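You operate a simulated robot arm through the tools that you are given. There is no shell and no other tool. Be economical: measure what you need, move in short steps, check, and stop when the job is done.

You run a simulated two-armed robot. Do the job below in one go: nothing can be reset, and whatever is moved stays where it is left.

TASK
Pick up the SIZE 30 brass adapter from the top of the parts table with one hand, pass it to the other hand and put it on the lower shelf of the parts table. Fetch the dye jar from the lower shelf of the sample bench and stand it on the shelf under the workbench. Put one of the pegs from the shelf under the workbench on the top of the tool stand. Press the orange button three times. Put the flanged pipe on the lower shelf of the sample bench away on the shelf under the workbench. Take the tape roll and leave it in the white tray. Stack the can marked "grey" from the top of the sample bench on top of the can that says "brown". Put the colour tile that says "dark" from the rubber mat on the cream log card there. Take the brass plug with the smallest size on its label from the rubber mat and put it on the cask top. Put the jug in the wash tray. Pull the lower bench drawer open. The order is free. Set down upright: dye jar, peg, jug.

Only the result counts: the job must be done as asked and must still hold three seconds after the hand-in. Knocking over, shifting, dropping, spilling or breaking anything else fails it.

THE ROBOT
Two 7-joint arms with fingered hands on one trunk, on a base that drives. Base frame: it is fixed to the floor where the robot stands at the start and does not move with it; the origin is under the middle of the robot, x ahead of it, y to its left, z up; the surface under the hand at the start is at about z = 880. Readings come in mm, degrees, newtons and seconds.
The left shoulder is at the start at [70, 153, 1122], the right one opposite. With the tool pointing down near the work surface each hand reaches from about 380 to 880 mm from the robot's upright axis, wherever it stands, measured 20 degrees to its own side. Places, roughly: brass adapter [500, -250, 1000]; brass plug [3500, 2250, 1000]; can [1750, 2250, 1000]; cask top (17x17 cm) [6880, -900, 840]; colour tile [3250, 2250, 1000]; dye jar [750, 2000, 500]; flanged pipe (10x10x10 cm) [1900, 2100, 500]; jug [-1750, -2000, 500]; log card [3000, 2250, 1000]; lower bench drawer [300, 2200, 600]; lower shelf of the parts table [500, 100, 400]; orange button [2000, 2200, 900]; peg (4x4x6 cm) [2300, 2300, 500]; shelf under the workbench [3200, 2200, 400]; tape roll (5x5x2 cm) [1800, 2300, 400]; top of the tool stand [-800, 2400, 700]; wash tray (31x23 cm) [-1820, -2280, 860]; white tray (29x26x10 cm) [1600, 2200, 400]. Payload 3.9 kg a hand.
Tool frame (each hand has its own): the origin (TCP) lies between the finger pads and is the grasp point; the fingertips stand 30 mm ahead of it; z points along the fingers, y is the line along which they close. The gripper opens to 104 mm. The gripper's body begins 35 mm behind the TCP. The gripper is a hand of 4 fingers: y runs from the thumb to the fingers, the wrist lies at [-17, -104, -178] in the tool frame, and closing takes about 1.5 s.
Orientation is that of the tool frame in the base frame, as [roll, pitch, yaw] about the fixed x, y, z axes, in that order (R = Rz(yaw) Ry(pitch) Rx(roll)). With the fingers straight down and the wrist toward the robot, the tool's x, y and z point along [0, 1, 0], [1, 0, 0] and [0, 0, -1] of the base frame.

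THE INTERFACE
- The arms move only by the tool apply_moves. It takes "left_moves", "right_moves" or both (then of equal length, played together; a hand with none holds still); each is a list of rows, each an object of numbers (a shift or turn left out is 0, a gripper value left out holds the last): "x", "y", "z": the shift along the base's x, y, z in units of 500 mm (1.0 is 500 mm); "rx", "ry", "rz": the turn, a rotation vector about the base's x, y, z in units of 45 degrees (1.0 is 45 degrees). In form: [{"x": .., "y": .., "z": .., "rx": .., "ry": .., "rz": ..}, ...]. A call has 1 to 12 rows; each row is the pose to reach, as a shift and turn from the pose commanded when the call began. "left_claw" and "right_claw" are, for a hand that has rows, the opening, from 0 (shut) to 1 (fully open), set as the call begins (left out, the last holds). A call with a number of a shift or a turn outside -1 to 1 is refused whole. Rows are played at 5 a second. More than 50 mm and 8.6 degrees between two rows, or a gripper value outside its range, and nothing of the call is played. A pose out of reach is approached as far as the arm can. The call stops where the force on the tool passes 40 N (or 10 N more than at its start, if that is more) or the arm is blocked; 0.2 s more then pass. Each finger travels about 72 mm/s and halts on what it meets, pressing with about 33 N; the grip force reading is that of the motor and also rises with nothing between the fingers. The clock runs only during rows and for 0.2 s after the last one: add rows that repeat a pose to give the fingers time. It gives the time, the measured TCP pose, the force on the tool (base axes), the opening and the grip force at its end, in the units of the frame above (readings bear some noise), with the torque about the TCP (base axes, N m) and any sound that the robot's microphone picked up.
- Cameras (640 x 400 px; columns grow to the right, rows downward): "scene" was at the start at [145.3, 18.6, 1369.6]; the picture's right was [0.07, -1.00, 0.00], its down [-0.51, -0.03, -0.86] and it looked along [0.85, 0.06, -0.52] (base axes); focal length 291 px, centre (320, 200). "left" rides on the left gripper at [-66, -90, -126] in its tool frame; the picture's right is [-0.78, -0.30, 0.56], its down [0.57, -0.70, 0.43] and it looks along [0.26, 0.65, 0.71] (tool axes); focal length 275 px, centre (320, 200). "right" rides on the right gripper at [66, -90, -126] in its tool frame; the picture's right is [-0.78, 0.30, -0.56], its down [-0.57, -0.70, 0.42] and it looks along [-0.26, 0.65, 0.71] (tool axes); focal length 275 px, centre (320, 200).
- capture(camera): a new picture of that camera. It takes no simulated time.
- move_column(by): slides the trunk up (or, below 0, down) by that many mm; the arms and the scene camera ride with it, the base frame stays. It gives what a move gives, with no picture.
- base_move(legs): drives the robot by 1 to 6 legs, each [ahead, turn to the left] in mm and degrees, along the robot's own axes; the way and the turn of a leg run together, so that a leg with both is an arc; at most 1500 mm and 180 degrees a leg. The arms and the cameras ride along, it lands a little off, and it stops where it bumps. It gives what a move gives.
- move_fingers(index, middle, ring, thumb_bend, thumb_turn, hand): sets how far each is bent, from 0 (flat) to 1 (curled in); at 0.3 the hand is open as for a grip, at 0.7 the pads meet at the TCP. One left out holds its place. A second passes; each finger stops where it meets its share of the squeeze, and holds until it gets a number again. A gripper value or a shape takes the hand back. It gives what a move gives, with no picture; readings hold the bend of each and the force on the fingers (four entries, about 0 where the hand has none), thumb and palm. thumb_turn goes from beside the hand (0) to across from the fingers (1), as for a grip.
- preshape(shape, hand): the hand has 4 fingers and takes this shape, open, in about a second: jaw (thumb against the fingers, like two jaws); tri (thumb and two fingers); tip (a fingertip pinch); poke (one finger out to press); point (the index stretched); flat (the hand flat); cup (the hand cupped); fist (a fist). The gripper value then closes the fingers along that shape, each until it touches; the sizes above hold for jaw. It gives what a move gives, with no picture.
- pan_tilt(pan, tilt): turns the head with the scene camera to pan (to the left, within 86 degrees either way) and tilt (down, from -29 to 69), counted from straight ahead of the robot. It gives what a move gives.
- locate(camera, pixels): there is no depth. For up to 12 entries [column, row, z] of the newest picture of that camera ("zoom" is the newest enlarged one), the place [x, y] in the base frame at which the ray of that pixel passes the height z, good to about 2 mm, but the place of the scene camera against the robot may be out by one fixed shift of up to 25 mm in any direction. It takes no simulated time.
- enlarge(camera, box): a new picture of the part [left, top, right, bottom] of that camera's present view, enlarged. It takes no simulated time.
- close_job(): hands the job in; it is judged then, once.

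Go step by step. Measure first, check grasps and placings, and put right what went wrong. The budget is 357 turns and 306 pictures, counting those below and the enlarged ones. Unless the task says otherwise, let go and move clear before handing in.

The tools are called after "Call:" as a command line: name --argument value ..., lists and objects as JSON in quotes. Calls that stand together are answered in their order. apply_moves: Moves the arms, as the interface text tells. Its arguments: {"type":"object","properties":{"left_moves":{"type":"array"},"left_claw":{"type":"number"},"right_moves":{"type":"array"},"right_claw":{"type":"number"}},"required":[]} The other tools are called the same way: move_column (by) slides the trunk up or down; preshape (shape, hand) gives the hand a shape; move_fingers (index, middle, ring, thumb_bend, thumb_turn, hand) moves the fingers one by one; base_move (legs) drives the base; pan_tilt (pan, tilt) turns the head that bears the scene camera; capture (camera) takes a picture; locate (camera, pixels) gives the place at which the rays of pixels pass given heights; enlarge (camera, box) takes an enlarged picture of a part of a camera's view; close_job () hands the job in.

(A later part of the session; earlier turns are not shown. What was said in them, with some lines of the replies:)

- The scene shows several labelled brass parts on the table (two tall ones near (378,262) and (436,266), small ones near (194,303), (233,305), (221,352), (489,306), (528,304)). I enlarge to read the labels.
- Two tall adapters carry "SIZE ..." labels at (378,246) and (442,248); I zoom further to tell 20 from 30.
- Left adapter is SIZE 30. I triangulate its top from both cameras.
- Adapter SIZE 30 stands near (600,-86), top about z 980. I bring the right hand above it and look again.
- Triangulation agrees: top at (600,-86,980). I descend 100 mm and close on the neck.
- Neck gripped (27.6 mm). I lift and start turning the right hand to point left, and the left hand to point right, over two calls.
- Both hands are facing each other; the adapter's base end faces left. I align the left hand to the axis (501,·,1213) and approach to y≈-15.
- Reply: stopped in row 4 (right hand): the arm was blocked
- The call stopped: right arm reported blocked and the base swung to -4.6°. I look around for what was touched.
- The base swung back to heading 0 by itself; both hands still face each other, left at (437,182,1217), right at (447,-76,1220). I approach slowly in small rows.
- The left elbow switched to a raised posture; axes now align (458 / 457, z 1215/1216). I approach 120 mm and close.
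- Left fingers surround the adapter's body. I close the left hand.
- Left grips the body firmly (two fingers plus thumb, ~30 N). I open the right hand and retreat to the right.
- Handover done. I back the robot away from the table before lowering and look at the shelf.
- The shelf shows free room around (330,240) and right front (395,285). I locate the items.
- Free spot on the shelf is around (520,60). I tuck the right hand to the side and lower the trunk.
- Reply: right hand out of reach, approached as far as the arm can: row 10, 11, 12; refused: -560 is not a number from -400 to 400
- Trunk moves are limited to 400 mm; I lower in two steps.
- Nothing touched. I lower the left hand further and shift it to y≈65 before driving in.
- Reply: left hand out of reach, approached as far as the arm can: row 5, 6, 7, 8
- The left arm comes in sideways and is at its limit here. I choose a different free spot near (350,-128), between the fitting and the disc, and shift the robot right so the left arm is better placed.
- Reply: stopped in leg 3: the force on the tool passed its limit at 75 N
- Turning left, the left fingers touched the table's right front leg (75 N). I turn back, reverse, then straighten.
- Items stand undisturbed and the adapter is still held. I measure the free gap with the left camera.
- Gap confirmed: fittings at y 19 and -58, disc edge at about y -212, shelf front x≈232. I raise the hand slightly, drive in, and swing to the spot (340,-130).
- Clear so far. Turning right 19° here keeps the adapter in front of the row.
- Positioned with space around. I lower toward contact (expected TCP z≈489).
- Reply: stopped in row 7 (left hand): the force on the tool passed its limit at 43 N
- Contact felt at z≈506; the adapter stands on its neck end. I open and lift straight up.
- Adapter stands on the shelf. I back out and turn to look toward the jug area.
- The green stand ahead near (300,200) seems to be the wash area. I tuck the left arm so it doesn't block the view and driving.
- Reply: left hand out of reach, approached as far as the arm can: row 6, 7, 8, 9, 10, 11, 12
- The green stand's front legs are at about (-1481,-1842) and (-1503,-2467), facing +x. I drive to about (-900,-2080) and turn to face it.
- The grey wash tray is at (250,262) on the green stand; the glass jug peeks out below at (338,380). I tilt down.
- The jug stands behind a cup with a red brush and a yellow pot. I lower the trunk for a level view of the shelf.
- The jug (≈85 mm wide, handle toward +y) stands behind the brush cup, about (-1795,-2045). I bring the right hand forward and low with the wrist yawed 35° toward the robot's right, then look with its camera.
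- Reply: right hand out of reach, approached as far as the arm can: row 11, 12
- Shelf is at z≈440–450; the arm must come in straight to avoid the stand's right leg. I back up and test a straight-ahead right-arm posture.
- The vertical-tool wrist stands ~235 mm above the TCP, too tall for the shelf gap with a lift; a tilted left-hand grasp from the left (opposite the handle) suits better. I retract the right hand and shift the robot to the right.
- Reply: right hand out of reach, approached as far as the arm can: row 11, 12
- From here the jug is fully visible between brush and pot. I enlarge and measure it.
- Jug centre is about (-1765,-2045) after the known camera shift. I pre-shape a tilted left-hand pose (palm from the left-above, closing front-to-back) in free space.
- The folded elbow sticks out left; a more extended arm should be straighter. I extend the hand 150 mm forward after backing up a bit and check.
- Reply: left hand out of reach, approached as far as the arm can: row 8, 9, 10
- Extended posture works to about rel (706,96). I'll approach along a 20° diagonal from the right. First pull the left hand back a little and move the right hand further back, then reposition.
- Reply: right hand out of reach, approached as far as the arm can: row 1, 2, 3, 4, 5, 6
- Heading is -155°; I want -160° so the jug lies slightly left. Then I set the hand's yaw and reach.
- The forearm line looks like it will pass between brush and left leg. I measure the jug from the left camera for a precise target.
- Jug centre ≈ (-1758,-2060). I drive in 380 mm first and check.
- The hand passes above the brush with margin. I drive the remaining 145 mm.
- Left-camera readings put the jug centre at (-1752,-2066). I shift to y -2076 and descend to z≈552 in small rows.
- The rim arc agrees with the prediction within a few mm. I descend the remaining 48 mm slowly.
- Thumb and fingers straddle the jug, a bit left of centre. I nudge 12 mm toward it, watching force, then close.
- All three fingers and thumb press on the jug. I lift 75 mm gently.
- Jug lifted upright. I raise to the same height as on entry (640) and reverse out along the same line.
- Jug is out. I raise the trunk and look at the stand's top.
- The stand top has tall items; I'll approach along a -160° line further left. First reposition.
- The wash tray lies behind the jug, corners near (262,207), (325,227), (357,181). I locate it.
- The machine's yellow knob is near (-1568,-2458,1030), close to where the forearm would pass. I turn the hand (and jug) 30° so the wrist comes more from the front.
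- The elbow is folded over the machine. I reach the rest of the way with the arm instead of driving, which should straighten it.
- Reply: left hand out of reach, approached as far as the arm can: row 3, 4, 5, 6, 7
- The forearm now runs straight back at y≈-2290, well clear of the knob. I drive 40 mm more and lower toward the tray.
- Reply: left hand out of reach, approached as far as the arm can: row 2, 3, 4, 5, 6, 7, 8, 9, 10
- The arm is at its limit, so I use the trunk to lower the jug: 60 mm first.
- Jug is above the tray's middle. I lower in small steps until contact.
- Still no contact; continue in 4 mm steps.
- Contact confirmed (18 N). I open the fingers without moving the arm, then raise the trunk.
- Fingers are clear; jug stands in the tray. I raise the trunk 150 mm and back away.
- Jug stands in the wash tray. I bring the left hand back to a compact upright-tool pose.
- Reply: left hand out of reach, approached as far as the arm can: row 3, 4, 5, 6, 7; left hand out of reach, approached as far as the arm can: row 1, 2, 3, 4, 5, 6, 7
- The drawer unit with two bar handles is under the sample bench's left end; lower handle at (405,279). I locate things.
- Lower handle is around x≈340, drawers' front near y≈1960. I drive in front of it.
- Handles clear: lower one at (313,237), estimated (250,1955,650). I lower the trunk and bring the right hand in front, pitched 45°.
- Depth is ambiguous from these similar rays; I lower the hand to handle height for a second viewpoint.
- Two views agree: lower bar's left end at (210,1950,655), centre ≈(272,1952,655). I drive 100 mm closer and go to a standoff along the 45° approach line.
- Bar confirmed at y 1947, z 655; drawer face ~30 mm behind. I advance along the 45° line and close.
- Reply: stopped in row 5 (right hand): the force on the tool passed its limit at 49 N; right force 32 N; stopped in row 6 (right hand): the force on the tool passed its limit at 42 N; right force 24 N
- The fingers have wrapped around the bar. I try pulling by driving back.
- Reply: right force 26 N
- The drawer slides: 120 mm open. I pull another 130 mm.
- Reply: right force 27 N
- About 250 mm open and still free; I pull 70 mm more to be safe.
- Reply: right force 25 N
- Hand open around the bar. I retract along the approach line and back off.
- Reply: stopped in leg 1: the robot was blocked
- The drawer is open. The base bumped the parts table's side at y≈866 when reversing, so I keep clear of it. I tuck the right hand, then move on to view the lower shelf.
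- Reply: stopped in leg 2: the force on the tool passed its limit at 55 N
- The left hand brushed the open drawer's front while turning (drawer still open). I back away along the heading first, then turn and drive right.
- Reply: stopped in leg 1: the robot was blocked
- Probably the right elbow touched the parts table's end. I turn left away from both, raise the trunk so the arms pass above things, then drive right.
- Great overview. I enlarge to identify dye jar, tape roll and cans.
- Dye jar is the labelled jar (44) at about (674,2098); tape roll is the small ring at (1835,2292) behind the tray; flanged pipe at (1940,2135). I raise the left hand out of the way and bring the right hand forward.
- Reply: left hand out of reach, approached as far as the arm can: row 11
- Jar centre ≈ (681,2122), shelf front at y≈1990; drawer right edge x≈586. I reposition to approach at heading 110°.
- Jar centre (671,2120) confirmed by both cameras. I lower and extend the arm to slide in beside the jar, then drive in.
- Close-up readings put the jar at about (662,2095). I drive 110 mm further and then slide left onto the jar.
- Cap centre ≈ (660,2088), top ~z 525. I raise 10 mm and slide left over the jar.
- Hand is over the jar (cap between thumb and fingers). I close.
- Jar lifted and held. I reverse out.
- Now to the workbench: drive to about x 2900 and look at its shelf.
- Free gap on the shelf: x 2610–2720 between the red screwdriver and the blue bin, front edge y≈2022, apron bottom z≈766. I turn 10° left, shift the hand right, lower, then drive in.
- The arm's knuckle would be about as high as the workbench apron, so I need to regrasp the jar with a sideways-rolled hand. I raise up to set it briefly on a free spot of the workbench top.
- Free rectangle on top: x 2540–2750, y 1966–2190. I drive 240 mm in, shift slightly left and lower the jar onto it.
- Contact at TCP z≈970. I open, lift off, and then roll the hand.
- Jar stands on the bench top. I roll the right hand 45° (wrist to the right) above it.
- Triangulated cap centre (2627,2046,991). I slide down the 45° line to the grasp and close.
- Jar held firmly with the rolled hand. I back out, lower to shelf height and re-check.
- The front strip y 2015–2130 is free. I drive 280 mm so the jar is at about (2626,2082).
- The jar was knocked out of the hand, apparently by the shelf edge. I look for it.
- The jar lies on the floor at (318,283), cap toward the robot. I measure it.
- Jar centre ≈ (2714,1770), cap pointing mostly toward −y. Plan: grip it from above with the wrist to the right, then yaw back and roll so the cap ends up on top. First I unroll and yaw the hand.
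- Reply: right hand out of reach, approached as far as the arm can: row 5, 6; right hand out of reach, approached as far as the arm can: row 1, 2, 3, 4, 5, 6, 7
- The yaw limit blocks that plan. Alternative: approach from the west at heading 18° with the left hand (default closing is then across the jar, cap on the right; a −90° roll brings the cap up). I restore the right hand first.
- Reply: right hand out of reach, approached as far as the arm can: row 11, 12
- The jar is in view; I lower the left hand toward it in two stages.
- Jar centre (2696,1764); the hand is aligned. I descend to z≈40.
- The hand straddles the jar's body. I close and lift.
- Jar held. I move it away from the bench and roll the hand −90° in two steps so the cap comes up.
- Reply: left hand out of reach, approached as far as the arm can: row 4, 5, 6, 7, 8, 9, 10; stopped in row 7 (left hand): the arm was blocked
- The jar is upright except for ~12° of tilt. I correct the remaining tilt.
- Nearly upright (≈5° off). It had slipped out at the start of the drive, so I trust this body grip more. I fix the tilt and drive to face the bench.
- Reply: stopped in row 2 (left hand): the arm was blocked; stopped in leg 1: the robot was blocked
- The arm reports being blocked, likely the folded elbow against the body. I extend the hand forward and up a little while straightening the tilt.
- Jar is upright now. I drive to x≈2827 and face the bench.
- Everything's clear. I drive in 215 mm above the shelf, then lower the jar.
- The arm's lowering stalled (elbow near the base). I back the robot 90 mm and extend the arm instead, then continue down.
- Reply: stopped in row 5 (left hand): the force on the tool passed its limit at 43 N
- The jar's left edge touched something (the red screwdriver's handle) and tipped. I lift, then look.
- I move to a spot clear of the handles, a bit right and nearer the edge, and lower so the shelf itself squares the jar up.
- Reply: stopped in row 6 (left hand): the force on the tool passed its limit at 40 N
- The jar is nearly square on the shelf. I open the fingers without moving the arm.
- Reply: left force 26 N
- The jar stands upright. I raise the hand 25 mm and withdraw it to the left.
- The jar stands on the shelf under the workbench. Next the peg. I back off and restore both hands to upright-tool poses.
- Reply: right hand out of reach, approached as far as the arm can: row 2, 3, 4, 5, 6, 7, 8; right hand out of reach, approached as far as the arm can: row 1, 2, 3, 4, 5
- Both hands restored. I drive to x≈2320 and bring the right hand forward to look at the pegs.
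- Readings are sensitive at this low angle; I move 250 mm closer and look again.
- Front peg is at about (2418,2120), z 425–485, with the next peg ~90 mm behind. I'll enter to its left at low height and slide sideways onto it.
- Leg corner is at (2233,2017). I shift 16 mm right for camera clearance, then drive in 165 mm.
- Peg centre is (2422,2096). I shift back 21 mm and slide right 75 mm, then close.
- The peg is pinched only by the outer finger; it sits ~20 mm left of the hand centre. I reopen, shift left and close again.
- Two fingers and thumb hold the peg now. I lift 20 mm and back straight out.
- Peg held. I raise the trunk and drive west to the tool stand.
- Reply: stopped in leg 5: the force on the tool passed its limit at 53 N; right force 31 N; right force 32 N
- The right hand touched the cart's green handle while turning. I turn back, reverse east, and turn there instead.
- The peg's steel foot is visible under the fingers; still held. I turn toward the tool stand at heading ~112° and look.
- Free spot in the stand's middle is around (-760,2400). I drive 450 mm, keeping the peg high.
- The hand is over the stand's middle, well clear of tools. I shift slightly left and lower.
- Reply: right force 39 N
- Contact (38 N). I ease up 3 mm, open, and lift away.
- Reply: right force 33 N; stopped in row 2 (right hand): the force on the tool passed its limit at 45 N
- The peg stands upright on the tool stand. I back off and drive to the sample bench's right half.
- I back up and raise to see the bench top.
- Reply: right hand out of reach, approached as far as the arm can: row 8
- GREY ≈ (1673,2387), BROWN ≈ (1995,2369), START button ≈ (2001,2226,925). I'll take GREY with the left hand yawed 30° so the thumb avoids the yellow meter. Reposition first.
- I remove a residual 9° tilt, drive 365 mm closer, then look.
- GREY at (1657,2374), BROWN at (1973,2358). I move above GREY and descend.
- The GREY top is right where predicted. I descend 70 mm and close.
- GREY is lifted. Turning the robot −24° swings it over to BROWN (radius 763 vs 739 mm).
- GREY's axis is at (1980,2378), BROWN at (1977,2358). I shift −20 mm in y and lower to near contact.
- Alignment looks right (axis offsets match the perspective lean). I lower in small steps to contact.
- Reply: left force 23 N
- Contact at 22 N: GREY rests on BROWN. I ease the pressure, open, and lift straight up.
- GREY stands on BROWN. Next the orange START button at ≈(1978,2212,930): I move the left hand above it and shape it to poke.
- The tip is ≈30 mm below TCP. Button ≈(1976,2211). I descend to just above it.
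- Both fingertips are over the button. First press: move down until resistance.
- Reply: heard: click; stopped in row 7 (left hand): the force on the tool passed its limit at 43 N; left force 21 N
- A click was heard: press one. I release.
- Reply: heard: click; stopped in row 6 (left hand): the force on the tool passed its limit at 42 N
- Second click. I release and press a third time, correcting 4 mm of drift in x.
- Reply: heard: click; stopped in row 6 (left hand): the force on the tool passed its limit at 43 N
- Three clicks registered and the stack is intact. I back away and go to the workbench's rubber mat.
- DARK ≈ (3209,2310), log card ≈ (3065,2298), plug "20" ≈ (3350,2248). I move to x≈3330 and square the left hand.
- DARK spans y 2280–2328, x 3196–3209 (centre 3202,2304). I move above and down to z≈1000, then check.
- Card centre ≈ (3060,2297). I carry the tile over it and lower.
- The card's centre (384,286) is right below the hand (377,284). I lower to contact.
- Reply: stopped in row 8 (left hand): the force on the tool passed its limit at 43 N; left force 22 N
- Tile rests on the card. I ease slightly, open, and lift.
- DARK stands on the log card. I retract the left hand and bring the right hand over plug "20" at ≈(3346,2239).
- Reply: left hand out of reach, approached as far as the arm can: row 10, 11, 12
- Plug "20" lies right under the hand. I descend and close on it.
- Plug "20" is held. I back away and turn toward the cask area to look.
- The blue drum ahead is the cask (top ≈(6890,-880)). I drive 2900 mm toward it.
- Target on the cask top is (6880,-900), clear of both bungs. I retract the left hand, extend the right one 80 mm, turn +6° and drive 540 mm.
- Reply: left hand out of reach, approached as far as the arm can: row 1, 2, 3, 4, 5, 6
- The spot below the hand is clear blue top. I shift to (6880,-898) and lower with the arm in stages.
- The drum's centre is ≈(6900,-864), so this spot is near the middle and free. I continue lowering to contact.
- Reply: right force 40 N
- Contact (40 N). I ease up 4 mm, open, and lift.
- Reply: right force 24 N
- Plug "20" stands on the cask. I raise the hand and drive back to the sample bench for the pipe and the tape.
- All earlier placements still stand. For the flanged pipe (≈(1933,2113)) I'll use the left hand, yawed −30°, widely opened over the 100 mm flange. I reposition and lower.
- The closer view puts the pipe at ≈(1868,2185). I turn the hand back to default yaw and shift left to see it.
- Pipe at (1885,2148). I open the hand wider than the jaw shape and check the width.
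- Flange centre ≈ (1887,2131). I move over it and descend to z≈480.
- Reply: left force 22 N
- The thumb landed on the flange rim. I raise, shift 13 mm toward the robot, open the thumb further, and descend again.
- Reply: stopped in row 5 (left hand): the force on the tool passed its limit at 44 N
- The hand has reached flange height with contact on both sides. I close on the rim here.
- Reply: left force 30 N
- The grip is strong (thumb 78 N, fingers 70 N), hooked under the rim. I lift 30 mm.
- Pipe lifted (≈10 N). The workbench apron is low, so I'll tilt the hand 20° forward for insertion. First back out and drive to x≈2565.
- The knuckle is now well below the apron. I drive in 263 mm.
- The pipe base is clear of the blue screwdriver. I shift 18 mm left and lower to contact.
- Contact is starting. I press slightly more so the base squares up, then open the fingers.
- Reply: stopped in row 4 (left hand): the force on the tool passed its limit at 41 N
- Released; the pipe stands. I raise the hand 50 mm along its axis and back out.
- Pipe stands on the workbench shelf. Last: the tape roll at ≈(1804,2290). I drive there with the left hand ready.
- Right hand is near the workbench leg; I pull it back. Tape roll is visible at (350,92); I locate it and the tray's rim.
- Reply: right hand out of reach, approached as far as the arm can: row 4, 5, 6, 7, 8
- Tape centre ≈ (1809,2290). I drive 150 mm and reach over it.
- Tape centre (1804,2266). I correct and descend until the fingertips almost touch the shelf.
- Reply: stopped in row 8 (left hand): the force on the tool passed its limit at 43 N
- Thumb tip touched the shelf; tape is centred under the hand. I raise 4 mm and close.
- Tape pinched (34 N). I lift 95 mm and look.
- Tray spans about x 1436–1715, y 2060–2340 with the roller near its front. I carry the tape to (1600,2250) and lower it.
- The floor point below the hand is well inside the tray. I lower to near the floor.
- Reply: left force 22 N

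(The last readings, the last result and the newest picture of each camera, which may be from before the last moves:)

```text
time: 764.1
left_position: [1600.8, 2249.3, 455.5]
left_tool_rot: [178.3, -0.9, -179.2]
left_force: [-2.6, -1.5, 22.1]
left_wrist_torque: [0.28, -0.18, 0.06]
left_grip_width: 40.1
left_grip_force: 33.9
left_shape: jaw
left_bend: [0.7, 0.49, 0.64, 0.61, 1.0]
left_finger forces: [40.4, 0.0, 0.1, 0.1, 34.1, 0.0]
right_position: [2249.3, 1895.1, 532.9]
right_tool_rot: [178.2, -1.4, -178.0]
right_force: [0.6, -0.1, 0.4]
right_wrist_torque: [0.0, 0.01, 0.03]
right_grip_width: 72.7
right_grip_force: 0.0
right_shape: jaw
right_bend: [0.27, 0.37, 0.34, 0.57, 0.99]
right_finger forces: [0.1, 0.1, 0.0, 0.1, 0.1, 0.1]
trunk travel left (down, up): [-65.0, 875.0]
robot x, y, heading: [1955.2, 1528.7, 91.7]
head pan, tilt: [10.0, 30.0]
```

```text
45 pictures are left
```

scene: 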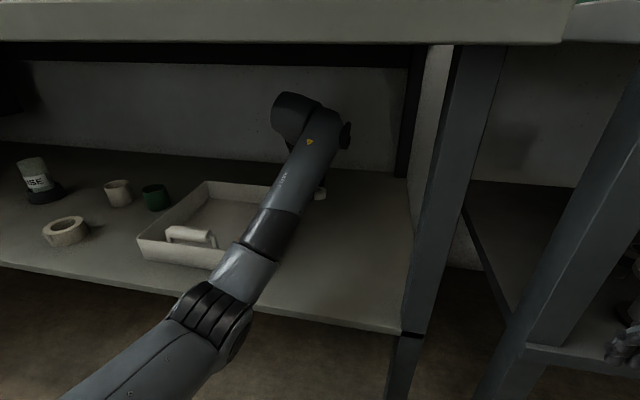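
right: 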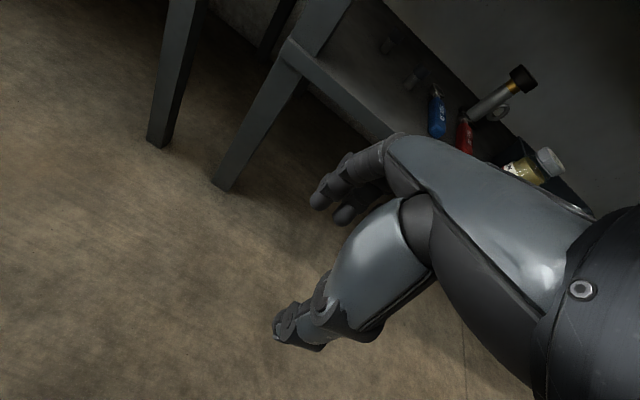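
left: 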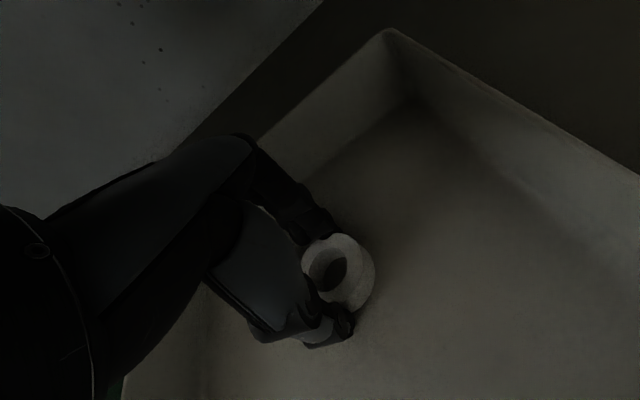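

Tape touches the tray floor (22 N). I ease up, open, and lift out.

Call:
apply_moves --left_moves '[{"z": 0.012}, {"z": 0.012}]'

Call:
apply_moves --left_moves '[{}, {}, {}, {}, {}, {"z": 0.03}, {"z": 0.07}, {"z": 0.12}, {"z": 0.16}, {"z": 0.18}]' --left_claw 0.7

Call:
capture --camera "left"

```text
time: 764.7
left_position: [1601.4, 2248.5, 456.7]
left_tool_rot: [178.9, -0.7, -179.3]
left_force: [-2.8, 0.2, 15.9]
left_wrist_torque: [0.22, -0.09, 0.07]
left_grip_width: 40.2
left_grip_force: 32.8
left_shape: jaw
left_bend: [0.7, 0.49, 0.64, 0.61, 1.0]
left_finger forces: [35.3, 0.0, 0.0, 0.1, 33.3, 0.0]
right_position: [2250.8, 1895.0, 531.3]
right_tool_rot: [178.3, -1.3, -178.2]
right_force: [0.5, -0.2, -0.5]
right_wrist_torque: [-0.01, -0.03, 0.0]
right_grip_width: 73.1
right_grip_force: 0.0
right_shape: jaw
right_bend: [0.27, 0.37, 0.34, 0.57, 0.99]
right_finger forces: [0.0, 0.0, 0.0, 0.1, 0.0, 0.1]
trunk travel left (down, up): [-65.0, 875.0]
robot x, y, heading: [1954.6, 1532.5, 91.7]
head pan, tilt: [10.0, 30.0]
```

```text
time: 766.9
left_position: [1602.5, 2249.2, 544.7]
left_tool_rot: [179.1, -0.6, -179.3]
left_force: [0.7, 0.4, -0.6]
left_wrist_torque: [0.02, -0.02, 0.0]
left_grip_width: 72.3
left_grip_force: 0.0
left_shape: jaw
left_bend: [0.27, 0.37, 0.34, 0.57, 0.99]
left_finger forces: [0.1, 0.0, 0.1, 0.0, 0.1, 0.1]
right_position: [2250.8, 1896.5, 532.0]
right_tool_rot: [178.4, -1.2, -178.2]
right_force: [-0.7, -0.2, 0.7]
right_wrist_torque: [0.0, 0.03, -0.02]
right_grip_width: 72.6
right_grip_force: 0.0
right_shape: jaw
right_bend: [0.27, 0.37, 0.34, 0.57, 0.99]
right_finger forces: [0.0, 0.0, 0.0, 0.1, 0.1, 0.0]
trunk travel left (down, up): [-65.0, 875.0]
robot x, y, heading: [1953.0, 1529.6, 91.8]
head pan, tilt: [10.0, 30.0]
```

```text
44 pictures are left
```

left: 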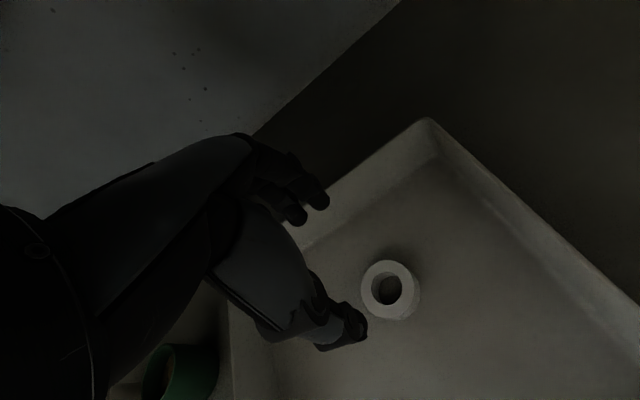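

The tape lies in the white tray. I back out and check the drawer and the earlier placements.

Call:
base_move --legs '[[-400, 0]]'

Call:
move_column --by 400

Call:
pan_tilt --pan 25 --tilt 25

Call:
capture --camera "scene"

Call:
pan_tilt --pan -35 --tilt 30

Call:
capture --camera "scene"

```text
time: 769.4
left_position: [1614.3, 1850.4, 544.7]
left_tool_rot: [179.0, -0.7, -179.4]
left_force: [0.1, 0.2, 0.9]
left_wrist_torque: [0.05, -0.03, -0.01]
left_grip_width: 72.7
left_grip_force: 0.1
left_shape: jaw
left_bend: [0.27, 0.37, 0.34, 0.57, 0.99]
left_finger forces: [0.0, 0.6, 0.0, 0.0, 0.0, 0.1]
right_position: [2262.0, 1494.7, 531.5]
right_tool_rot: [178.4, -1.4, -178.2]
right_force: [0.2, -0.5, 0.0]
right_wrist_torque: [-0.02, -0.01, 0.01]
right_grip_width: 72.6
right_grip_force: 0.2
right_shape: jaw
right_bend: [0.27, 0.37, 0.34, 0.57, 0.99]
right_finger forces: [0.0, 0.0, 0.0, 0.1, 0.0, 0.0]
trunk travel left (down, up): [-65.0, 875.0]
robot x, y, heading: [1965.6, 1129.7, 91.5]
head pan, tilt: [10.0, 30.0]
```

```text
time: 773.2
left_position: [1616.2, 1849.8, 942.8]
left_tool_rot: [178.9, -0.6, -179.3]
left_force: [0.2, 0.2, 0.5]
left_wrist_torque: [0.01, 0.0, 0.05]
left_grip_width: 72.6
left_grip_force: 0.0
left_shape: jaw
left_bend: [0.27, 0.37, 0.34, 0.57, 0.99]
left_finger forces: [0.0, 0.1, 0.0, 0.0, 0.0, 0.0]
right_position: [2261.2, 1495.5, 930.1]
right_tool_rot: [178.3, -1.3, -178.2]
right_force: [-0.5, -0.1, 0.5]
right_wrist_torque: [0.03, 0.02, 0.02]
right_grip_width: 72.4
right_grip_force: 0.0
right_shape: jaw
right_bend: [0.27, 0.37, 0.34, 0.57, 0.99]
right_finger forces: [0.0, 0.1, 0.0, 0.1, 0.1, 0.1]
trunk travel left (down, up): [-465.0, 475.0]
robot x, y, heading: [1964.9, 1125.9, 91.4]
head pan, tilt: [10.0, 30.0]
```

```text
time: 774.0
left_position: [1613.6, 1849.9, 943.5]
left_tool_rot: [178.9, -0.6, -179.4]
left_force: [-0.4, 0.2, 0.6]
left_wrist_torque: [-0.01, 0.0, 0.01]
left_grip_width: 72.6
left_grip_force: 0.1
left_shape: jaw
left_bend: [0.27, 0.37, 0.34, 0.57, 0.99]
left_finger forces: [0.0, 0.0, 0.0, 0.0, 0.0, 0.0]
right_position: [2262.7, 1495.9, 931.5]
right_tool_rot: [178.4, -1.3, -178.2]
right_force: [0.3, 0.1, 0.5]
right_wrist_torque: [-0.04, 0.0, 0.02]
right_grip_width: 72.7
right_grip_force: 0.0
right_shape: jaw
right_bend: [0.27, 0.37, 0.34, 0.57, 0.99]
right_finger forces: [0.0, 0.1, 0.0, 0.0, 0.0, 0.0]
trunk travel left (down, up): [-465.0, 475.0]
robot x, y, heading: [1967.1, 1134.2, 91.4]
head pan, tilt: [25.0, 25.0]
```

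```text
43 pictures are left
```

scene: 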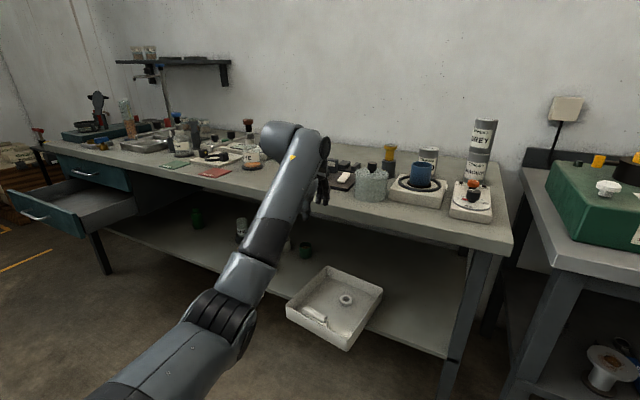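

```text
time: 775.3
left_position: [1614.4, 1849.4, 943.8]
left_tool_rot: [179.1, -0.6, -179.3]
left_force: [-0.7, 0.8, 0.6]
left_wrist_torque: [0.01, 0.03, -0.03]
left_grip_width: 72.6
left_grip_force: 0.1
left_shape: jaw
left_bend: [0.27, 0.37, 0.34, 0.57, 0.99]
left_finger forces: [0.0, 0.1, 0.0, 0.0, 0.1, 0.1]
right_position: [2261.9, 1495.1, 930.3]
right_tool_rot: [178.4, -1.3, -178.2]
right_force: [0.8, -0.2, -0.2]
right_wrist_torque: [0.04, 0.0, 0.01]
right_grip_width: 72.4
right_grip_force: 0.0
right_shape: jaw
right_bend: [0.27, 0.37, 0.34, 0.57, 0.99]
right_finger forces: [0.0, 0.0, 0.0, 0.0, 0.1, 0.1]
trunk travel left (down, up): [-465.0, 475.0]
robot x, y, heading: [1967.8, 1130.7, 91.4]
head pan, tilt: [-35.0, 30.0]
```

```text
42 pictures are left
```

scene: 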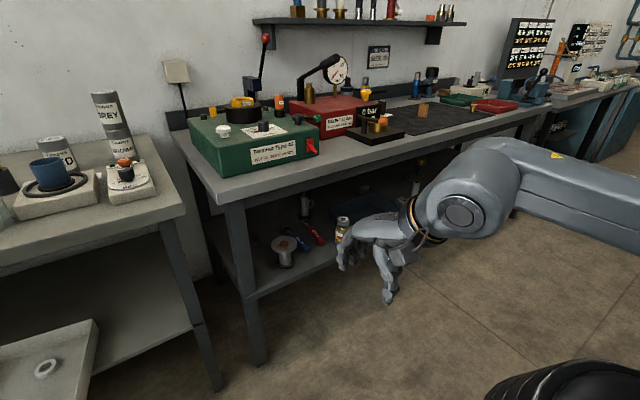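

The white tray was dragged toward the shelf's front edge by the retreating hand. I look closely at it.

Call:
pan_tilt --pan 20 --tilt 40

Call:
capture --camera "scene"

Call:
capture --camera "left"

```text
time: 776.5
left_position: [1614.6, 1849.8, 944.8]
left_tool_rot: [179.0, -0.5, -179.4]
left_force: [-0.3, -0.7, 0.0]
left_wrist_torque: [0.01, 0.02, 0.0]
left_grip_width: 72.9
left_grip_force: 0.1
left_shape: jaw
left_bend: [0.27, 0.37, 0.34, 0.57, 0.99]
left_finger forces: [0.1, 0.0, 0.0, 0.0, 0.0, 0.0]
right_position: [2261.8, 1495.5, 931.1]
right_tool_rot: [178.4, -1.4, -178.3]
right_force: [0.1, -0.5, -0.3]
right_wrist_torque: [0.01, -0.03, -0.01]
right_grip_width: 72.7
right_grip_force: 0.1
right_shape: jaw
right_bend: [0.27, 0.37, 0.34, 0.57, 0.99]
right_finger forces: [0.1, 0.1, 0.0, 0.1, 0.0, 0.0]
trunk travel left (down, up): [-465.0, 475.0]
robot x, y, heading: [1962.9, 1127.5, 91.6]
head pan, tilt: [20.0, 40.0]
```

```text
41 pictures are left
```

scene: 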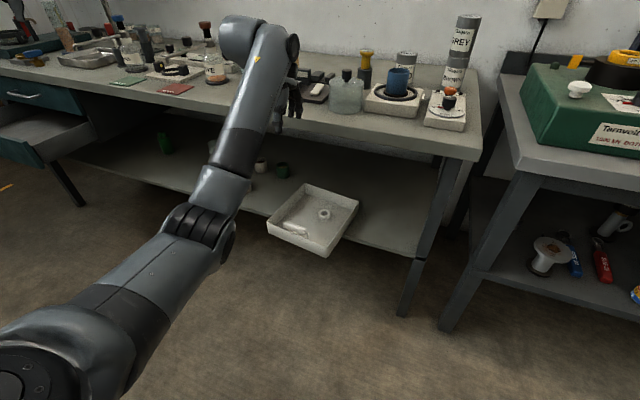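

```text
40 pictures are left
```

left: 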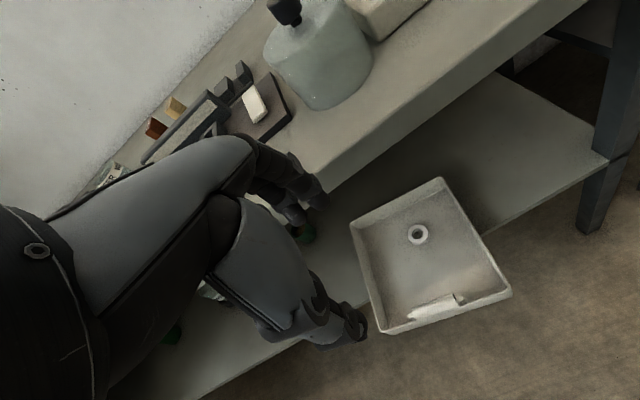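

Call:
locate --camera "left" --pixels '[[443, 179, 490], [351, 222, 490], [380, 333, 490], [511, 292, 490], [418, 234, 420], [320, 335, 410], [500, 215, 410], [433, 305, 440], [443, 179, 470], [380, 333, 470]]'

Call:
enlarge --camera "scene" --box '[250, 170, 380, 270]'

```text
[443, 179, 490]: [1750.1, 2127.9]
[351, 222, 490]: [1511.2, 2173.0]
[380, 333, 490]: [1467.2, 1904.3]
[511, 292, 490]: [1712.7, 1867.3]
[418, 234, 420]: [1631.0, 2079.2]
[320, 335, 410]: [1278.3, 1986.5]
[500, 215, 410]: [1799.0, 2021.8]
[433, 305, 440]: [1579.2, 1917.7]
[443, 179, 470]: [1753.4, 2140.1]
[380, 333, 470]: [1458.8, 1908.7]
```

```text
4.00 times, centred on (315, 220) of scene
```

zoom: 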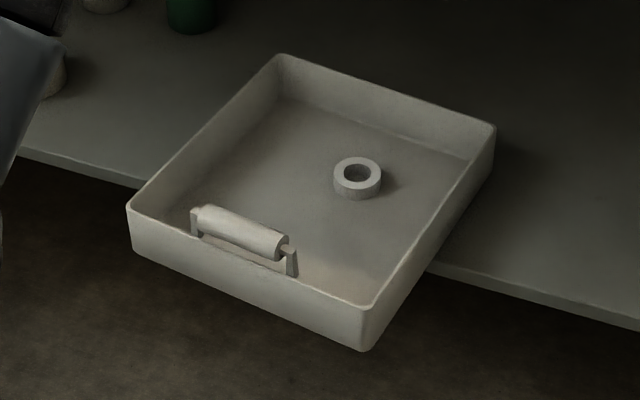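

The tray slid ~150 mm forward and turned ~7°, overhanging the edge. I'll push it back gently with a closed hand from the front. First retreat and lower.

Call:
base_move --legs '[[-130, 0]]'

Call:
move_column --by -400

Call:
apply_moves --left_moves '[{"z": -0.04, "x": 0.02}, {"z": -0.08, "x": 0.05}, {"z": -0.12, "x": 0.08}, {"z": -0.15, "x": 0.1}, {"z": -0.15, "x": 0.1}, {"z": -0.15, "x": 0.1}, {"z": -0.15, "x": 0.1}, {"z": -0.15, "x": 0.1}]' --left_claw 0

Call:
capture --camera "scene"

Call:
capture --camera "left"

```text
time: 777.8
left_position: [1615.7, 1718.8, 944.3]
left_tool_rot: [179.0, -0.6, -179.1]
left_force: [-0.3, -0.3, -0.3]
left_wrist_torque: [-0.01, -0.02, 0.0]
left_grip_width: 73.0
left_grip_force: 0.1
left_shape: jaw
left_bend: [0.27, 0.37, 0.34, 0.57, 0.99]
left_finger forces: [0.1, 0.1, 0.0, 0.1, 0.0, 0.0]
right_position: [2264.4, 1366.0, 930.4]
right_tool_rot: [178.3, -1.3, -178.2]
right_force: [0.0, -0.3, 0.4]
right_wrist_torque: [0.0, 0.01, 0.03]
right_grip_width: 72.7
right_grip_force: 0.0
right_shape: jaw
right_bend: [0.27, 0.37, 0.34, 0.57, 0.99]
right_finger forces: [0.0, 0.0, 0.0, 0.1, 0.0, 0.0]
trunk travel left (down, up): [-465.0, 475.0]
robot x, y, heading: [1970.3, 1001.5, 91.6]
head pan, tilt: [20.0, 40.0]
```

```text
time: 781.6
left_position: [1617.1, 1718.8, 544.2]
left_tool_rot: [179.1, -0.7, -179.2]
left_force: [-0.3, -0.2, -0.1]
left_wrist_torque: [-0.01, 0.0, -0.01]
left_grip_width: 72.8
left_grip_force: 0.0
left_shape: jaw
left_bend: [0.27, 0.37, 0.34, 0.57, 0.99]
left_finger forces: [0.0, 0.0, 0.0, 0.1, 0.1, 0.0]
right_position: [2264.7, 1367.4, 532.3]
right_tool_rot: [178.4, -1.3, -178.1]
right_force: [0.5, 0.1, -0.3]
right_wrist_torque: [-0.01, -0.03, -0.04]
right_grip_width: 72.9
right_grip_force: 0.1
right_shape: jaw
right_bend: [0.27, 0.37, 0.34, 0.57, 0.99]
right_finger forces: [0.0, 0.1, 0.0, 0.1, 0.1, 0.0]
trunk travel left (down, up): [-65.0, 875.0]
robot x, y, heading: [1970.1, 999.5, 91.9]
head pan, tilt: [20.0, 40.0]
```

```text
time: 783.5
left_position: [1665.4, 1719.0, 467.3]
left_tool_rot: [179.0, -0.6, -179.4]
left_force: [-0.4, -0.3, -0.2]
left_wrist_torque: [0.0, 0.02, 0.04]
left_grip_width: 0.0
left_grip_force: 32.5
left_shape: jaw
left_bend: [0.7, 0.7, 0.7, 0.5, 1.0]
left_finger forces: [0.0, 0.0, 0.0, 0.0, 0.0, 0.1]
right_position: [2263.9, 1366.3, 530.5]
right_tool_rot: [178.4, -1.4, -178.0]
right_force: [-0.9, 0.3, -0.1]
right_wrist_torque: [-0.02, -0.01, 0.0]
right_grip_width: 72.6
right_grip_force: 0.1
right_shape: jaw
right_bend: [0.27, 0.37, 0.34, 0.57, 0.99]
right_finger forces: [0.1, 0.0, 0.0, 0.0, 0.0, 0.0]
trunk travel left (down, up): [-65.0, 875.0]
robot x, y, heading: [1967.0, 1000.1, 91.5]
head pan, tilt: [20.0, 40.0]
```

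```text
38 pictures are left
```

scene: 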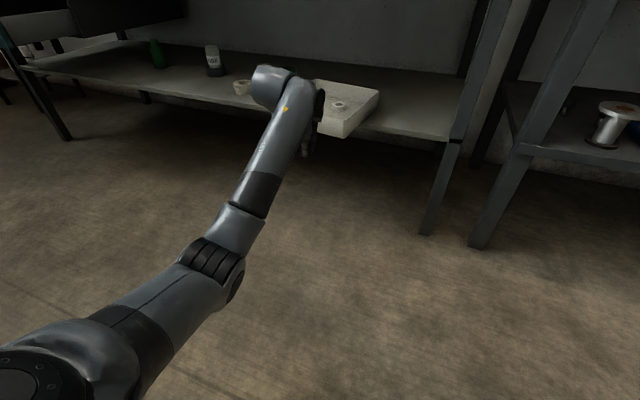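

```text
37 pictures are left
```

left: 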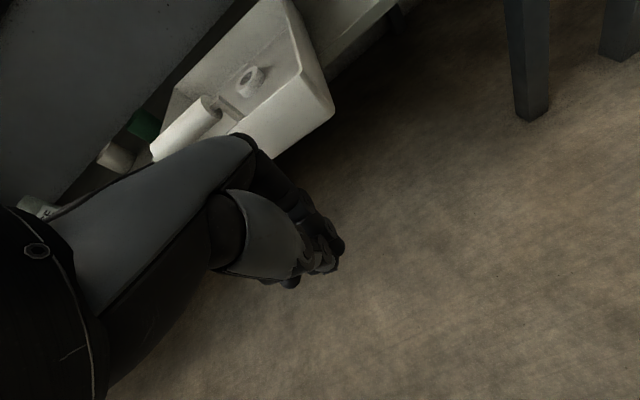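

Call:
base_move --legs '[[95, 0]]'

Call:
apply_moves --left_moves '[{"y": 0.02}, {"y": 0.04}, {"y": 0.06}, {"y": 0.08}, {"y": 0.1}, {"y": 0.12}]'

Call:
capture --camera "left"

```text
time: 784.6
left_position: [1662.9, 1814.8, 468.8]
left_tool_rot: [179.1, -0.5, -179.1]
left_force: [-0.3, 0.8, 0.6]
left_wrist_torque: [0.04, 0.02, 0.0]
left_grip_width: 0.0
left_grip_force: 33.1
left_shape: jaw
left_bend: [0.7, 0.7, 0.7, 0.5, 1.0]
left_finger forces: [0.0, 0.0, 0.0, 0.1, 0.1, 0.0]
right_position: [2261.2, 1461.9, 531.1]
right_tool_rot: [178.4, -1.4, -178.2]
right_force: [0.4, 0.0, -0.7]
right_wrist_torque: [0.0, 0.02, -0.02]
right_grip_width: 72.7
right_grip_force: 0.1
right_shape: jaw
right_bend: [0.27, 0.37, 0.34, 0.57, 0.99]
right_finger forces: [0.0, 0.1, 0.0, 0.0, 0.1, 0.0]
trunk travel left (down, up): [-65.0, 875.0]
robot x, y, heading: [1967.2, 1098.8, 91.4]
head pan, tilt: [20.0, 40.0]
```

```text
time: 786.0
left_position: [1665.1, 1874.4, 469.5]
left_tool_rot: [179.0, -0.7, -179.3]
left_force: [0.6, -0.9, 0.1]
left_wrist_torque: [0.05, 0.0, -0.01]
left_grip_width: 0.0
left_grip_force: 33.2
left_shape: jaw
left_bend: [0.7, 0.7, 0.7, 0.5, 1.0]
left_finger forces: [0.0, 1.4, 0.0, 0.0, 0.1, 0.1]
right_position: [2261.5, 1462.0, 530.6]
right_tool_rot: [178.4, -1.3, -178.1]
right_force: [0.4, 0.4, 0.2]
right_wrist_torque: [0.0, -0.02, 0.0]
right_grip_width: 72.8
right_grip_force: 0.1
right_shape: jaw
right_bend: [0.27, 0.37, 0.34, 0.57, 0.99]
right_finger forces: [0.0, 0.0, 0.1, 0.1, 0.1, 0.1]
trunk travel left (down, up): [-65.0, 875.0]
robot x, y, heading: [1966.6, 1093.0, 91.3]
head pan, tilt: [20.0, 40.0]
```

```text
36 pictures are left
```

left: 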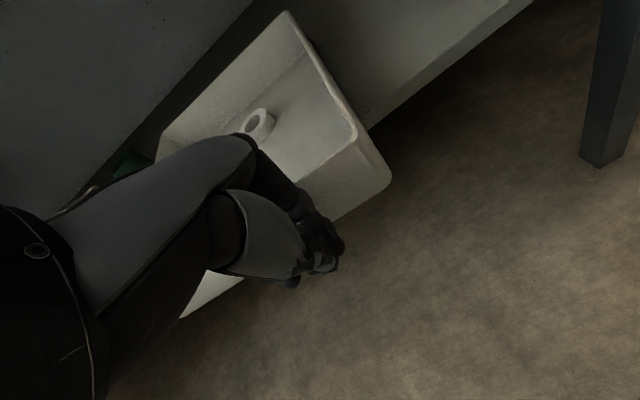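

The finger just touches the tray's front wall. I push gently 60 mm.

Call:
apply_moves --left_moves '[{"y": 0.012}, {"y": 0.024}, {"y": 0.036}, {"y": 0.048}, {"y": 0.06}, {"y": 0.072}, {"y": 0.084}, {"y": 0.096}, {"y": 0.108}, {"y": 0.12}]'

Call:
capture --camera "left"

```text
time: 788.2
left_position: [1665.3, 1920.0, 461.8]
left_tool_rot: [179.0, -0.5, -179.1]
left_force: [-0.4, -0.3, -0.6]
left_wrist_torque: [-0.02, -0.02, 0.0]
left_grip_width: 0.0
left_grip_force: 33.1
left_shape: jaw
left_bend: [0.7, 0.7, 0.7, 0.5, 1.0]
left_finger forces: [0.1, 0.7, 0.0, 0.0, 0.0, 0.1]
left hand out of reach, approached as far as the arm can: row 8, 9, 10
right_position: [2262.5, 1462.3, 531.6]
right_tool_rot: [178.3, -1.3, -178.2]
right_force: [-0.1, 0.1, -0.4]
right_wrist_torque: [-0.04, 0.02, 0.0]
right_grip_width: 73.0
right_grip_force: 0.0
right_shape: jaw
right_bend: [0.27, 0.37, 0.34, 0.57, 0.99]
right_finger forces: [0.0, 0.0, 0.1, 0.0, 0.0, 0.1]
trunk travel left (down, up): [-65.0, 875.0]
robot x, y, heading: [1967.1, 1095.9, 91.3]
head pan, tilt: [20.0, 40.0]
```

```text
35 pictures are left
```

left: 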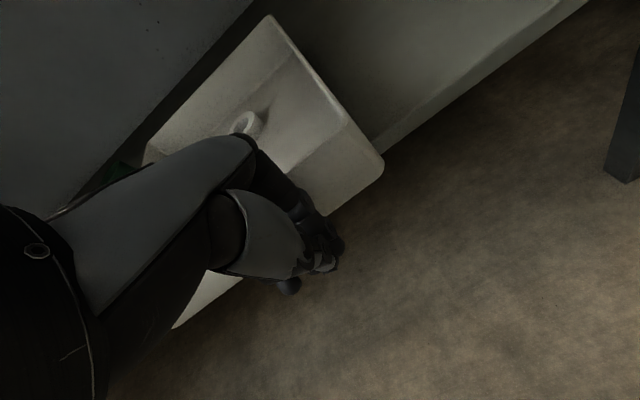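

Call:
locate --camera "left" --pixels '[[270, 18, 485], [347, 118, 485], [143, 155, 485], [247, 122, 420]]'

```text
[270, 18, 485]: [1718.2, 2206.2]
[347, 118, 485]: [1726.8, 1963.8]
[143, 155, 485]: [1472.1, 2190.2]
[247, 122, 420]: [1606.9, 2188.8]
```

The tray is square again, ~80 mm short of its original place. I shift the hand to its centre line and push the rest.

Call:
apply_moves --left_moves '[{"y": -0.05}, {"y": -0.1}, {"y": -0.15, "x": -0.03}, {"y": -0.2, "x": -0.07}, {"y": -0.24, "x": -0.1}, {"y": -0.24, "x": -0.134}]'

Call:
base_move --legs '[[70, 0]]'

Call:
apply_moves --left_moves '[{"y": 0.02}, {"y": 0.04}, {"y": 0.055}, {"y": 0.07}, {"y": 0.08}, {"y": 0.09}, {"y": 0.1}]'

Call:
capture --camera "left"

```text
time: 789.6
left_position: [1597.0, 1801.8, 461.4]
left_tool_rot: [179.1, -0.5, -179.2]
left_force: [-0.6, 0.0, 0.5]
left_wrist_torque: [-0.01, 0.01, -0.01]
left_grip_width: 0.0
left_grip_force: 32.8
left_shape: jaw
left_bend: [0.7, 0.7, 0.7, 0.5, 1.0]
left_finger forces: [0.0, 0.0, 0.0, 0.0, 0.1, 0.1]
left hand out of reach, approached as far as the arm can: row 1
right_position: [2262.2, 1461.0, 531.1]
right_tool_rot: [178.4, -1.3, -178.1]
right_force: [0.2, -0.3, -1.0]
right_wrist_torque: [-0.03, 0.01, 0.0]
right_grip_width: 72.7
right_grip_force: 0.2
right_shape: jaw
right_bend: [0.27, 0.37, 0.34, 0.57, 0.99]
right_finger forces: [0.1, 0.0, 0.0, 0.0, 0.0, 0.1]
trunk travel left (down, up): [-65.0, 875.0]
robot x, y, heading: [1967.0, 1092.7, 91.6]
head pan, tilt: [20.0, 40.0]
```

```text
time: 790.6
left_position: [1596.2, 1871.0, 462.0]
left_tool_rot: [179.0, -0.5, -179.2]
left_force: [0.6, -0.2, -0.6]
left_wrist_torque: [-0.03, -0.01, -0.03]
left_grip_width: 0.0
left_grip_force: 32.5
left_shape: jaw
left_bend: [0.7, 0.7, 0.7, 0.5, 1.0]
left_finger forces: [0.1, 0.0, 0.1, 0.1, 0.1, 0.1]
right_position: [2259.8, 1532.2, 531.0]
right_tool_rot: [178.5, -1.2, -178.1]
right_force: [0.1, -0.7, 0.3]
right_wrist_torque: [0.04, 0.0, -0.01]
right_grip_width: 72.9
right_grip_force: 0.0
right_shape: jaw
right_bend: [0.27, 0.37, 0.34, 0.57, 0.99]
right_finger forces: [0.0, 0.0, 0.0, 0.1, 0.0, 0.0]
trunk travel left (down, up): [-65.0, 875.0]
robot x, y, heading: [1963.7, 1164.0, 91.6]
head pan, tilt: [20.0, 40.0]
```

```text
time: 792.2
left_position: [1593.8, 1921.1, 461.0]
left_tool_rot: [179.0, -0.5, -179.2]
left_force: [0.2, -1.3, -0.1]
left_wrist_torque: [0.03, 0.07, 0.03]
left_grip_width: 0.2
left_grip_force: 33.1
left_shape: jaw
left_bend: [0.7, 0.7, 0.7, 0.5, 1.0]
left_finger forces: [0.0, 1.7, 0.1, 0.0, 0.0, 0.1]
right_position: [2258.4, 1530.5, 531.1]
right_tool_rot: [178.3, -1.3, -178.1]
right_force: [-0.7, -0.1, 0.2]
right_wrist_torque: [-0.01, -0.02, -0.02]
right_grip_width: 72.6
right_grip_force: 0.1
right_shape: jaw
right_bend: [0.27, 0.37, 0.34, 0.57, 0.99]
right_finger forces: [0.0, 0.0, 0.0, 0.0, 0.0, 0.1]
trunk travel left (down, up): [-65.0, 875.0]
robot x, y, heading: [1967.0, 1162.7, 91.5]
head pan, tilt: [20.0, 40.0]
```

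```text
34 pictures are left
```

left: 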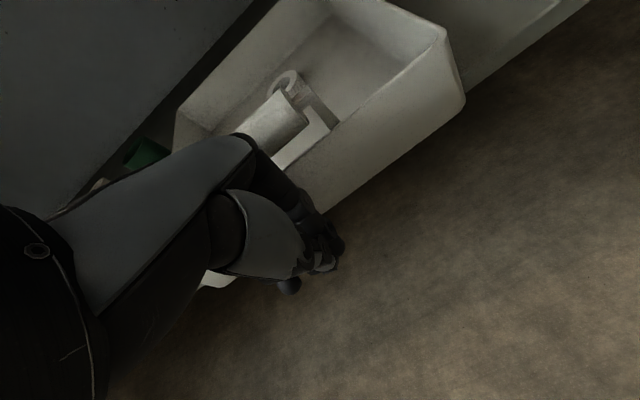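

Contact again on the centre line. I push 80 mm with two short base moves.

Call:
base_move --legs '[[40, 0]]'

Call:
base_move --legs '[[38, 0]]'

Call:
capture --camera "left"

```text
time: 793.1
left_position: [1594.3, 1961.2, 460.4]
left_tool_rot: [179.0, -0.7, -179.3]
left_force: [-0.3, 0.0, 0.3]
left_wrist_torque: [0.0, -0.03, 0.0]
left_grip_width: 0.1
left_grip_force: 32.7
left_shape: jaw
left_bend: [0.7, 0.7, 0.7, 0.5, 1.0]
left_finger forces: [0.0, 0.0, 0.1, 0.1, 0.1, 0.0]
right_position: [2258.9, 1571.1, 531.0]
right_tool_rot: [178.4, -1.3, -178.1]
right_force: [-0.5, -0.1, -0.7]
right_wrist_torque: [-0.03, -0.01, -0.02]
right_grip_width: 72.5
right_grip_force: 0.0
right_shape: jaw
right_bend: [0.27, 0.37, 0.34, 0.57, 0.99]
right_finger forces: [0.1, 0.1, 0.0, 0.0, 0.0, 0.0]
trunk travel left (down, up): [-65.0, 875.0]
robot x, y, heading: [1962.4, 1204.4, 91.6]
head pan, tilt: [20.0, 40.0]
```

```text
time: 793.9
left_position: [1593.7, 2000.4, 462.3]
left_tool_rot: [179.0, -0.6, -179.3]
left_force: [-0.3, -0.5, 0.3]
left_wrist_torque: [0.01, -0.01, 0.01]
left_grip_width: 0.0
left_grip_force: 32.8
left_shape: jaw
left_bend: [0.7, 0.7, 0.7, 0.5, 1.0]
left_finger forces: [0.0, 0.1, 0.0, 0.0, 0.0, 0.0]
right_position: [2257.4, 1607.6, 530.8]
right_tool_rot: [178.3, -1.3, -178.2]
right_force: [-0.4, 0.8, -0.1]
right_wrist_torque: [0.0, -0.03, 0.03]
right_grip_width: 72.7
right_grip_force: 0.1
right_shape: jaw
right_bend: [0.27, 0.37, 0.34, 0.57, 0.99]
right_finger forces: [0.0, 0.0, 0.0, 0.0, 0.0, 0.0]
trunk travel left (down, up): [-65.0, 875.0]
robot x, y, heading: [1963.3, 1244.7, 91.7]
head pan, tilt: [20.0, 40.0]
```

```text
33 pictures are left
```

left: 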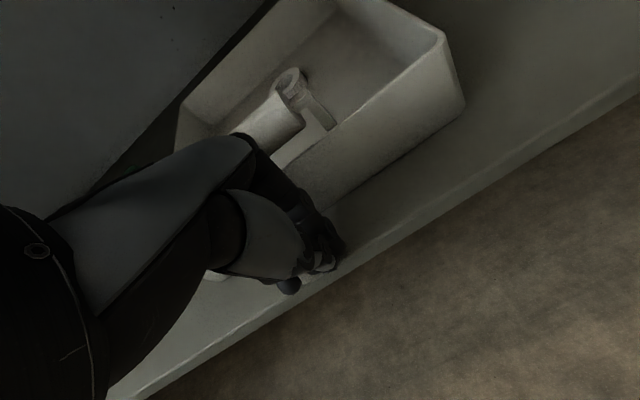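

Call:
locate --camera "left" --pixels '[[441, 38, 485], [441, 38, 460], [463, 98, 415], [180, 108, 485], [292, 80, 425], [345, 245, 415]]'

```text
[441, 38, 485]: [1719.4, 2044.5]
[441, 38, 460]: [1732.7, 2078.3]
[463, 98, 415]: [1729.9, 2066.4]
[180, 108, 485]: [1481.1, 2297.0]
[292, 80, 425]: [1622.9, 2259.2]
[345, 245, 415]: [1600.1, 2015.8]
```

The tray is back within about 10 mm of its original place, tape inside. I back straight off and check the parts table's shelf once more.

Call:
base_move --legs '[[-250, 0], [0, 115], [500, 0]]'

Call:
pan_tilt --pan 0 --tilt 20

Call:
capture --camera "scene"

```text
time: 801.8
left_position: [1275.8, 262.0, 449.7]
left_tool_rot: [-179.5, -0.2, -64.4]
left_force: [-0.2, 0.2, 0.0]
left_wrist_torque: [0.03, -0.03, 0.02]
left_grip_width: 0.0
left_grip_force: 33.6
left_shape: jaw
left_bend: [0.7, 0.7, 0.7, 0.5, 1.0]
left_finger forces: [0.1, 0.0, 0.1, 0.1, 0.0, 0.0]
right_position: [1345.4, 1017.5, 530.7]
right_tool_rot: [178.3, -1.5, -62.8]
right_force: [0.5, 0.2, -0.5]
right_wrist_torque: [-0.01, 0.01, 0.0]
right_grip_width: 72.7
right_grip_force: 0.0
right_shape: jaw
right_bend: [0.27, 0.37, 0.34, 0.57, 0.99]
right_finger forces: [0.0, 0.0, 0.1, 0.0, 0.0, 0.0]
trunk travel left (down, up): [-65.0, 875.0]
robot x, y, heading: [1804.4, 905.9, -153.3]
head pan, tilt: [20.0, 40.0]
stopped in leg 3: the force on the tool passed its limit at 297 N (the readings are from after the stop); the commanded pose is now the measured one
```

```text
time: 802.7
left_position: [1275.4, 261.8, 451.0]
left_tool_rot: [-179.3, -0.4, -64.5]
left_force: [0.0, -0.8, 0.6]
left_wrist_torque: [-0.01, -0.03, 0.02]
left_grip_width: 0.0
left_grip_force: 32.6
left_shape: jaw
left_bend: [0.7, 0.7, 0.7, 0.5, 1.0]
left_finger forces: [0.1, 0.1, 0.0, 0.1, 0.0, 0.0]
right_position: [1346.6, 1019.1, 532.7]
right_tool_rot: [178.3, -1.5, -62.7]
right_force: [-0.6, 0.4, 0.4]
right_wrist_torque: [0.0, 0.0, 0.02]
right_grip_width: 72.7
right_grip_force: 0.1
right_shape: jaw
right_bend: [0.27, 0.37, 0.34, 0.57, 0.99]
right_finger forces: [0.1, 0.1, 0.0, 0.0, 0.0, 0.1]
trunk travel left (down, up): [-65.0, 875.0]
robot x, y, heading: [1804.4, 908.0, -153.3]
head pan, tilt: [0.0, 20.0]
```

```text
32 pictures are left
```

scene: 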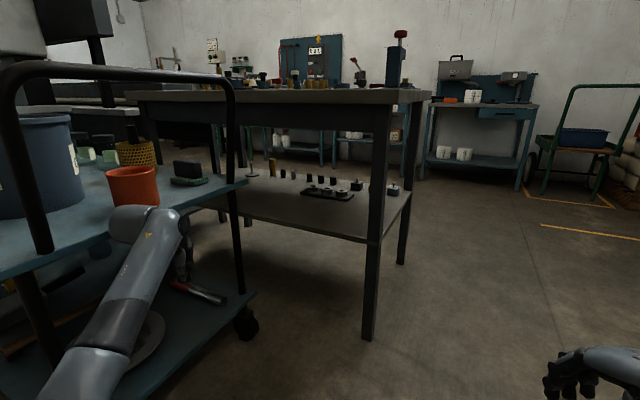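

The left hand bumped the bucket trolley while I was driving for this check. I back off at once and inspect it.

Call:
base_move --legs '[[-200, 0]]'

Call:
pan_tilt --pan 20 --tilt 20

Call:
capture --camera "scene"

```text
time: 804.3
left_position: [1453.8, 353.2, 449.8]
left_tool_rot: [-179.3, -0.3, -64.7]
left_force: [-0.4, -0.9, 0.5]
left_wrist_torque: [-0.01, -0.01, -0.02]
left_grip_width: 0.0
left_grip_force: 33.0
left_shape: jaw
left_bend: [0.7, 0.7, 0.7, 0.5, 1.0]
left_finger forces: [0.1, 0.0, 0.0, 0.1, 0.0, 0.0]
right_position: [1526.4, 1109.9, 530.7]
right_tool_rot: [178.3, -1.3, -63.0]
right_force: [0.0, 0.8, 0.2]
right_wrist_torque: [0.02, -0.02, 0.04]
right_grip_width: 72.9
right_grip_force: 0.0
right_shape: jaw
right_bend: [0.27, 0.37, 0.34, 0.57, 0.99]
right_finger forces: [0.1, 0.0, 0.0, 0.0, 0.1, 0.0]
trunk travel left (down, up): [-65.0, 875.0]
robot x, y, heading: [1982.5, 998.5, -153.2]
head pan, tilt: [0.0, 20.0]
```

```text
time: 805.1
left_position: [1454.3, 354.0, 448.6]
left_tool_rot: [-179.3, -0.1, -64.7]
left_force: [-0.9, -0.9, 0.6]
left_wrist_torque: [0.0, 0.0, 0.0]
left_grip_width: 0.0
left_grip_force: 33.2
left_shape: jaw
left_bend: [0.7, 0.7, 0.7, 0.5, 1.0]
left_finger forces: [0.0, 0.1, 0.1, 0.0, 0.0, 0.1]
right_position: [1527.0, 1108.5, 531.1]
right_tool_rot: [178.3, -1.4, -62.9]
right_force: [0.5, 0.3, 0.1]
right_wrist_torque: [0.0, -0.02, 0.01]
right_grip_width: 72.6
right_grip_force: 0.0
right_shape: jaw
right_bend: [0.27, 0.37, 0.34, 0.57, 0.99]
right_finger forces: [0.1, 0.0, 0.1, 0.0, 0.0, 0.0]
trunk travel left (down, up): [-65.0, 875.0]
robot x, y, heading: [1983.0, 999.5, -153.6]
head pan, tilt: [20.0, 20.0]
```

```text
31 pictures are left
```

scene: 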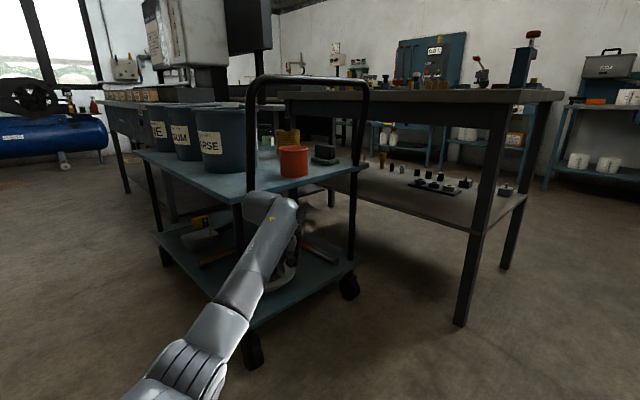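

Call:
locate --camera "scene" --pixels '[[293, 176, 550], [293, 176, 575], [293, 176, 600], [293, 176, 625], [350, 298, 0], [254, 367, 0], [205, 170, 600], [180, 157, 600]]'

```text
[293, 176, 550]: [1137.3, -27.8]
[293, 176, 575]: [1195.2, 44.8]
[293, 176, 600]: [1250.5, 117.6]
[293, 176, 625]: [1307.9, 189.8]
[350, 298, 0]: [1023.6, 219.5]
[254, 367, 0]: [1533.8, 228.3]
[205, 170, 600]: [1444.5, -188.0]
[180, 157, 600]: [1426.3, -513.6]
```

The trolley is still square (its end wheels both at y≈225), nothing on it fell, and the adapter is still standing on the parts table's shelf. Both hands are empty and clear, so I hand in.

Call:
close_job

```text
The job is handed in.
```

I did all eleven parts of the job and handed it in, but several knocks along the way could still count against it.

- **Dye jar:** it slipped out of the hand and landed on the floor. I picked it up and it now stands upright on the workbench shelf.
- **White tray:** my retreating hand dragged it about 150 mm over the shelf edge. I pushed it back to within roughly 10 mm of its original place, with the tape roll still inside.
- **Lower drawer:** after I opened it, my hand bumped its front and probably pushed it in a little. It was still about 240 mm open when I last measured it.
- **Red screwdriver (workbench shelf):** the hand or the jar pressed on its handle while I set the jar down. I could not tell whether it moved.
- **Parts table:** a fingertip hit one leg and the base and an arm bumped its end. Nothing had fallen when I looked.
- **Green-handled cart:** a hand caught its handle. It looked unmoved.
- **Bucket trolley:** I hit it hard (297 N) on the final check drive. I found no clear sign that it moved, and nothing on it fell.
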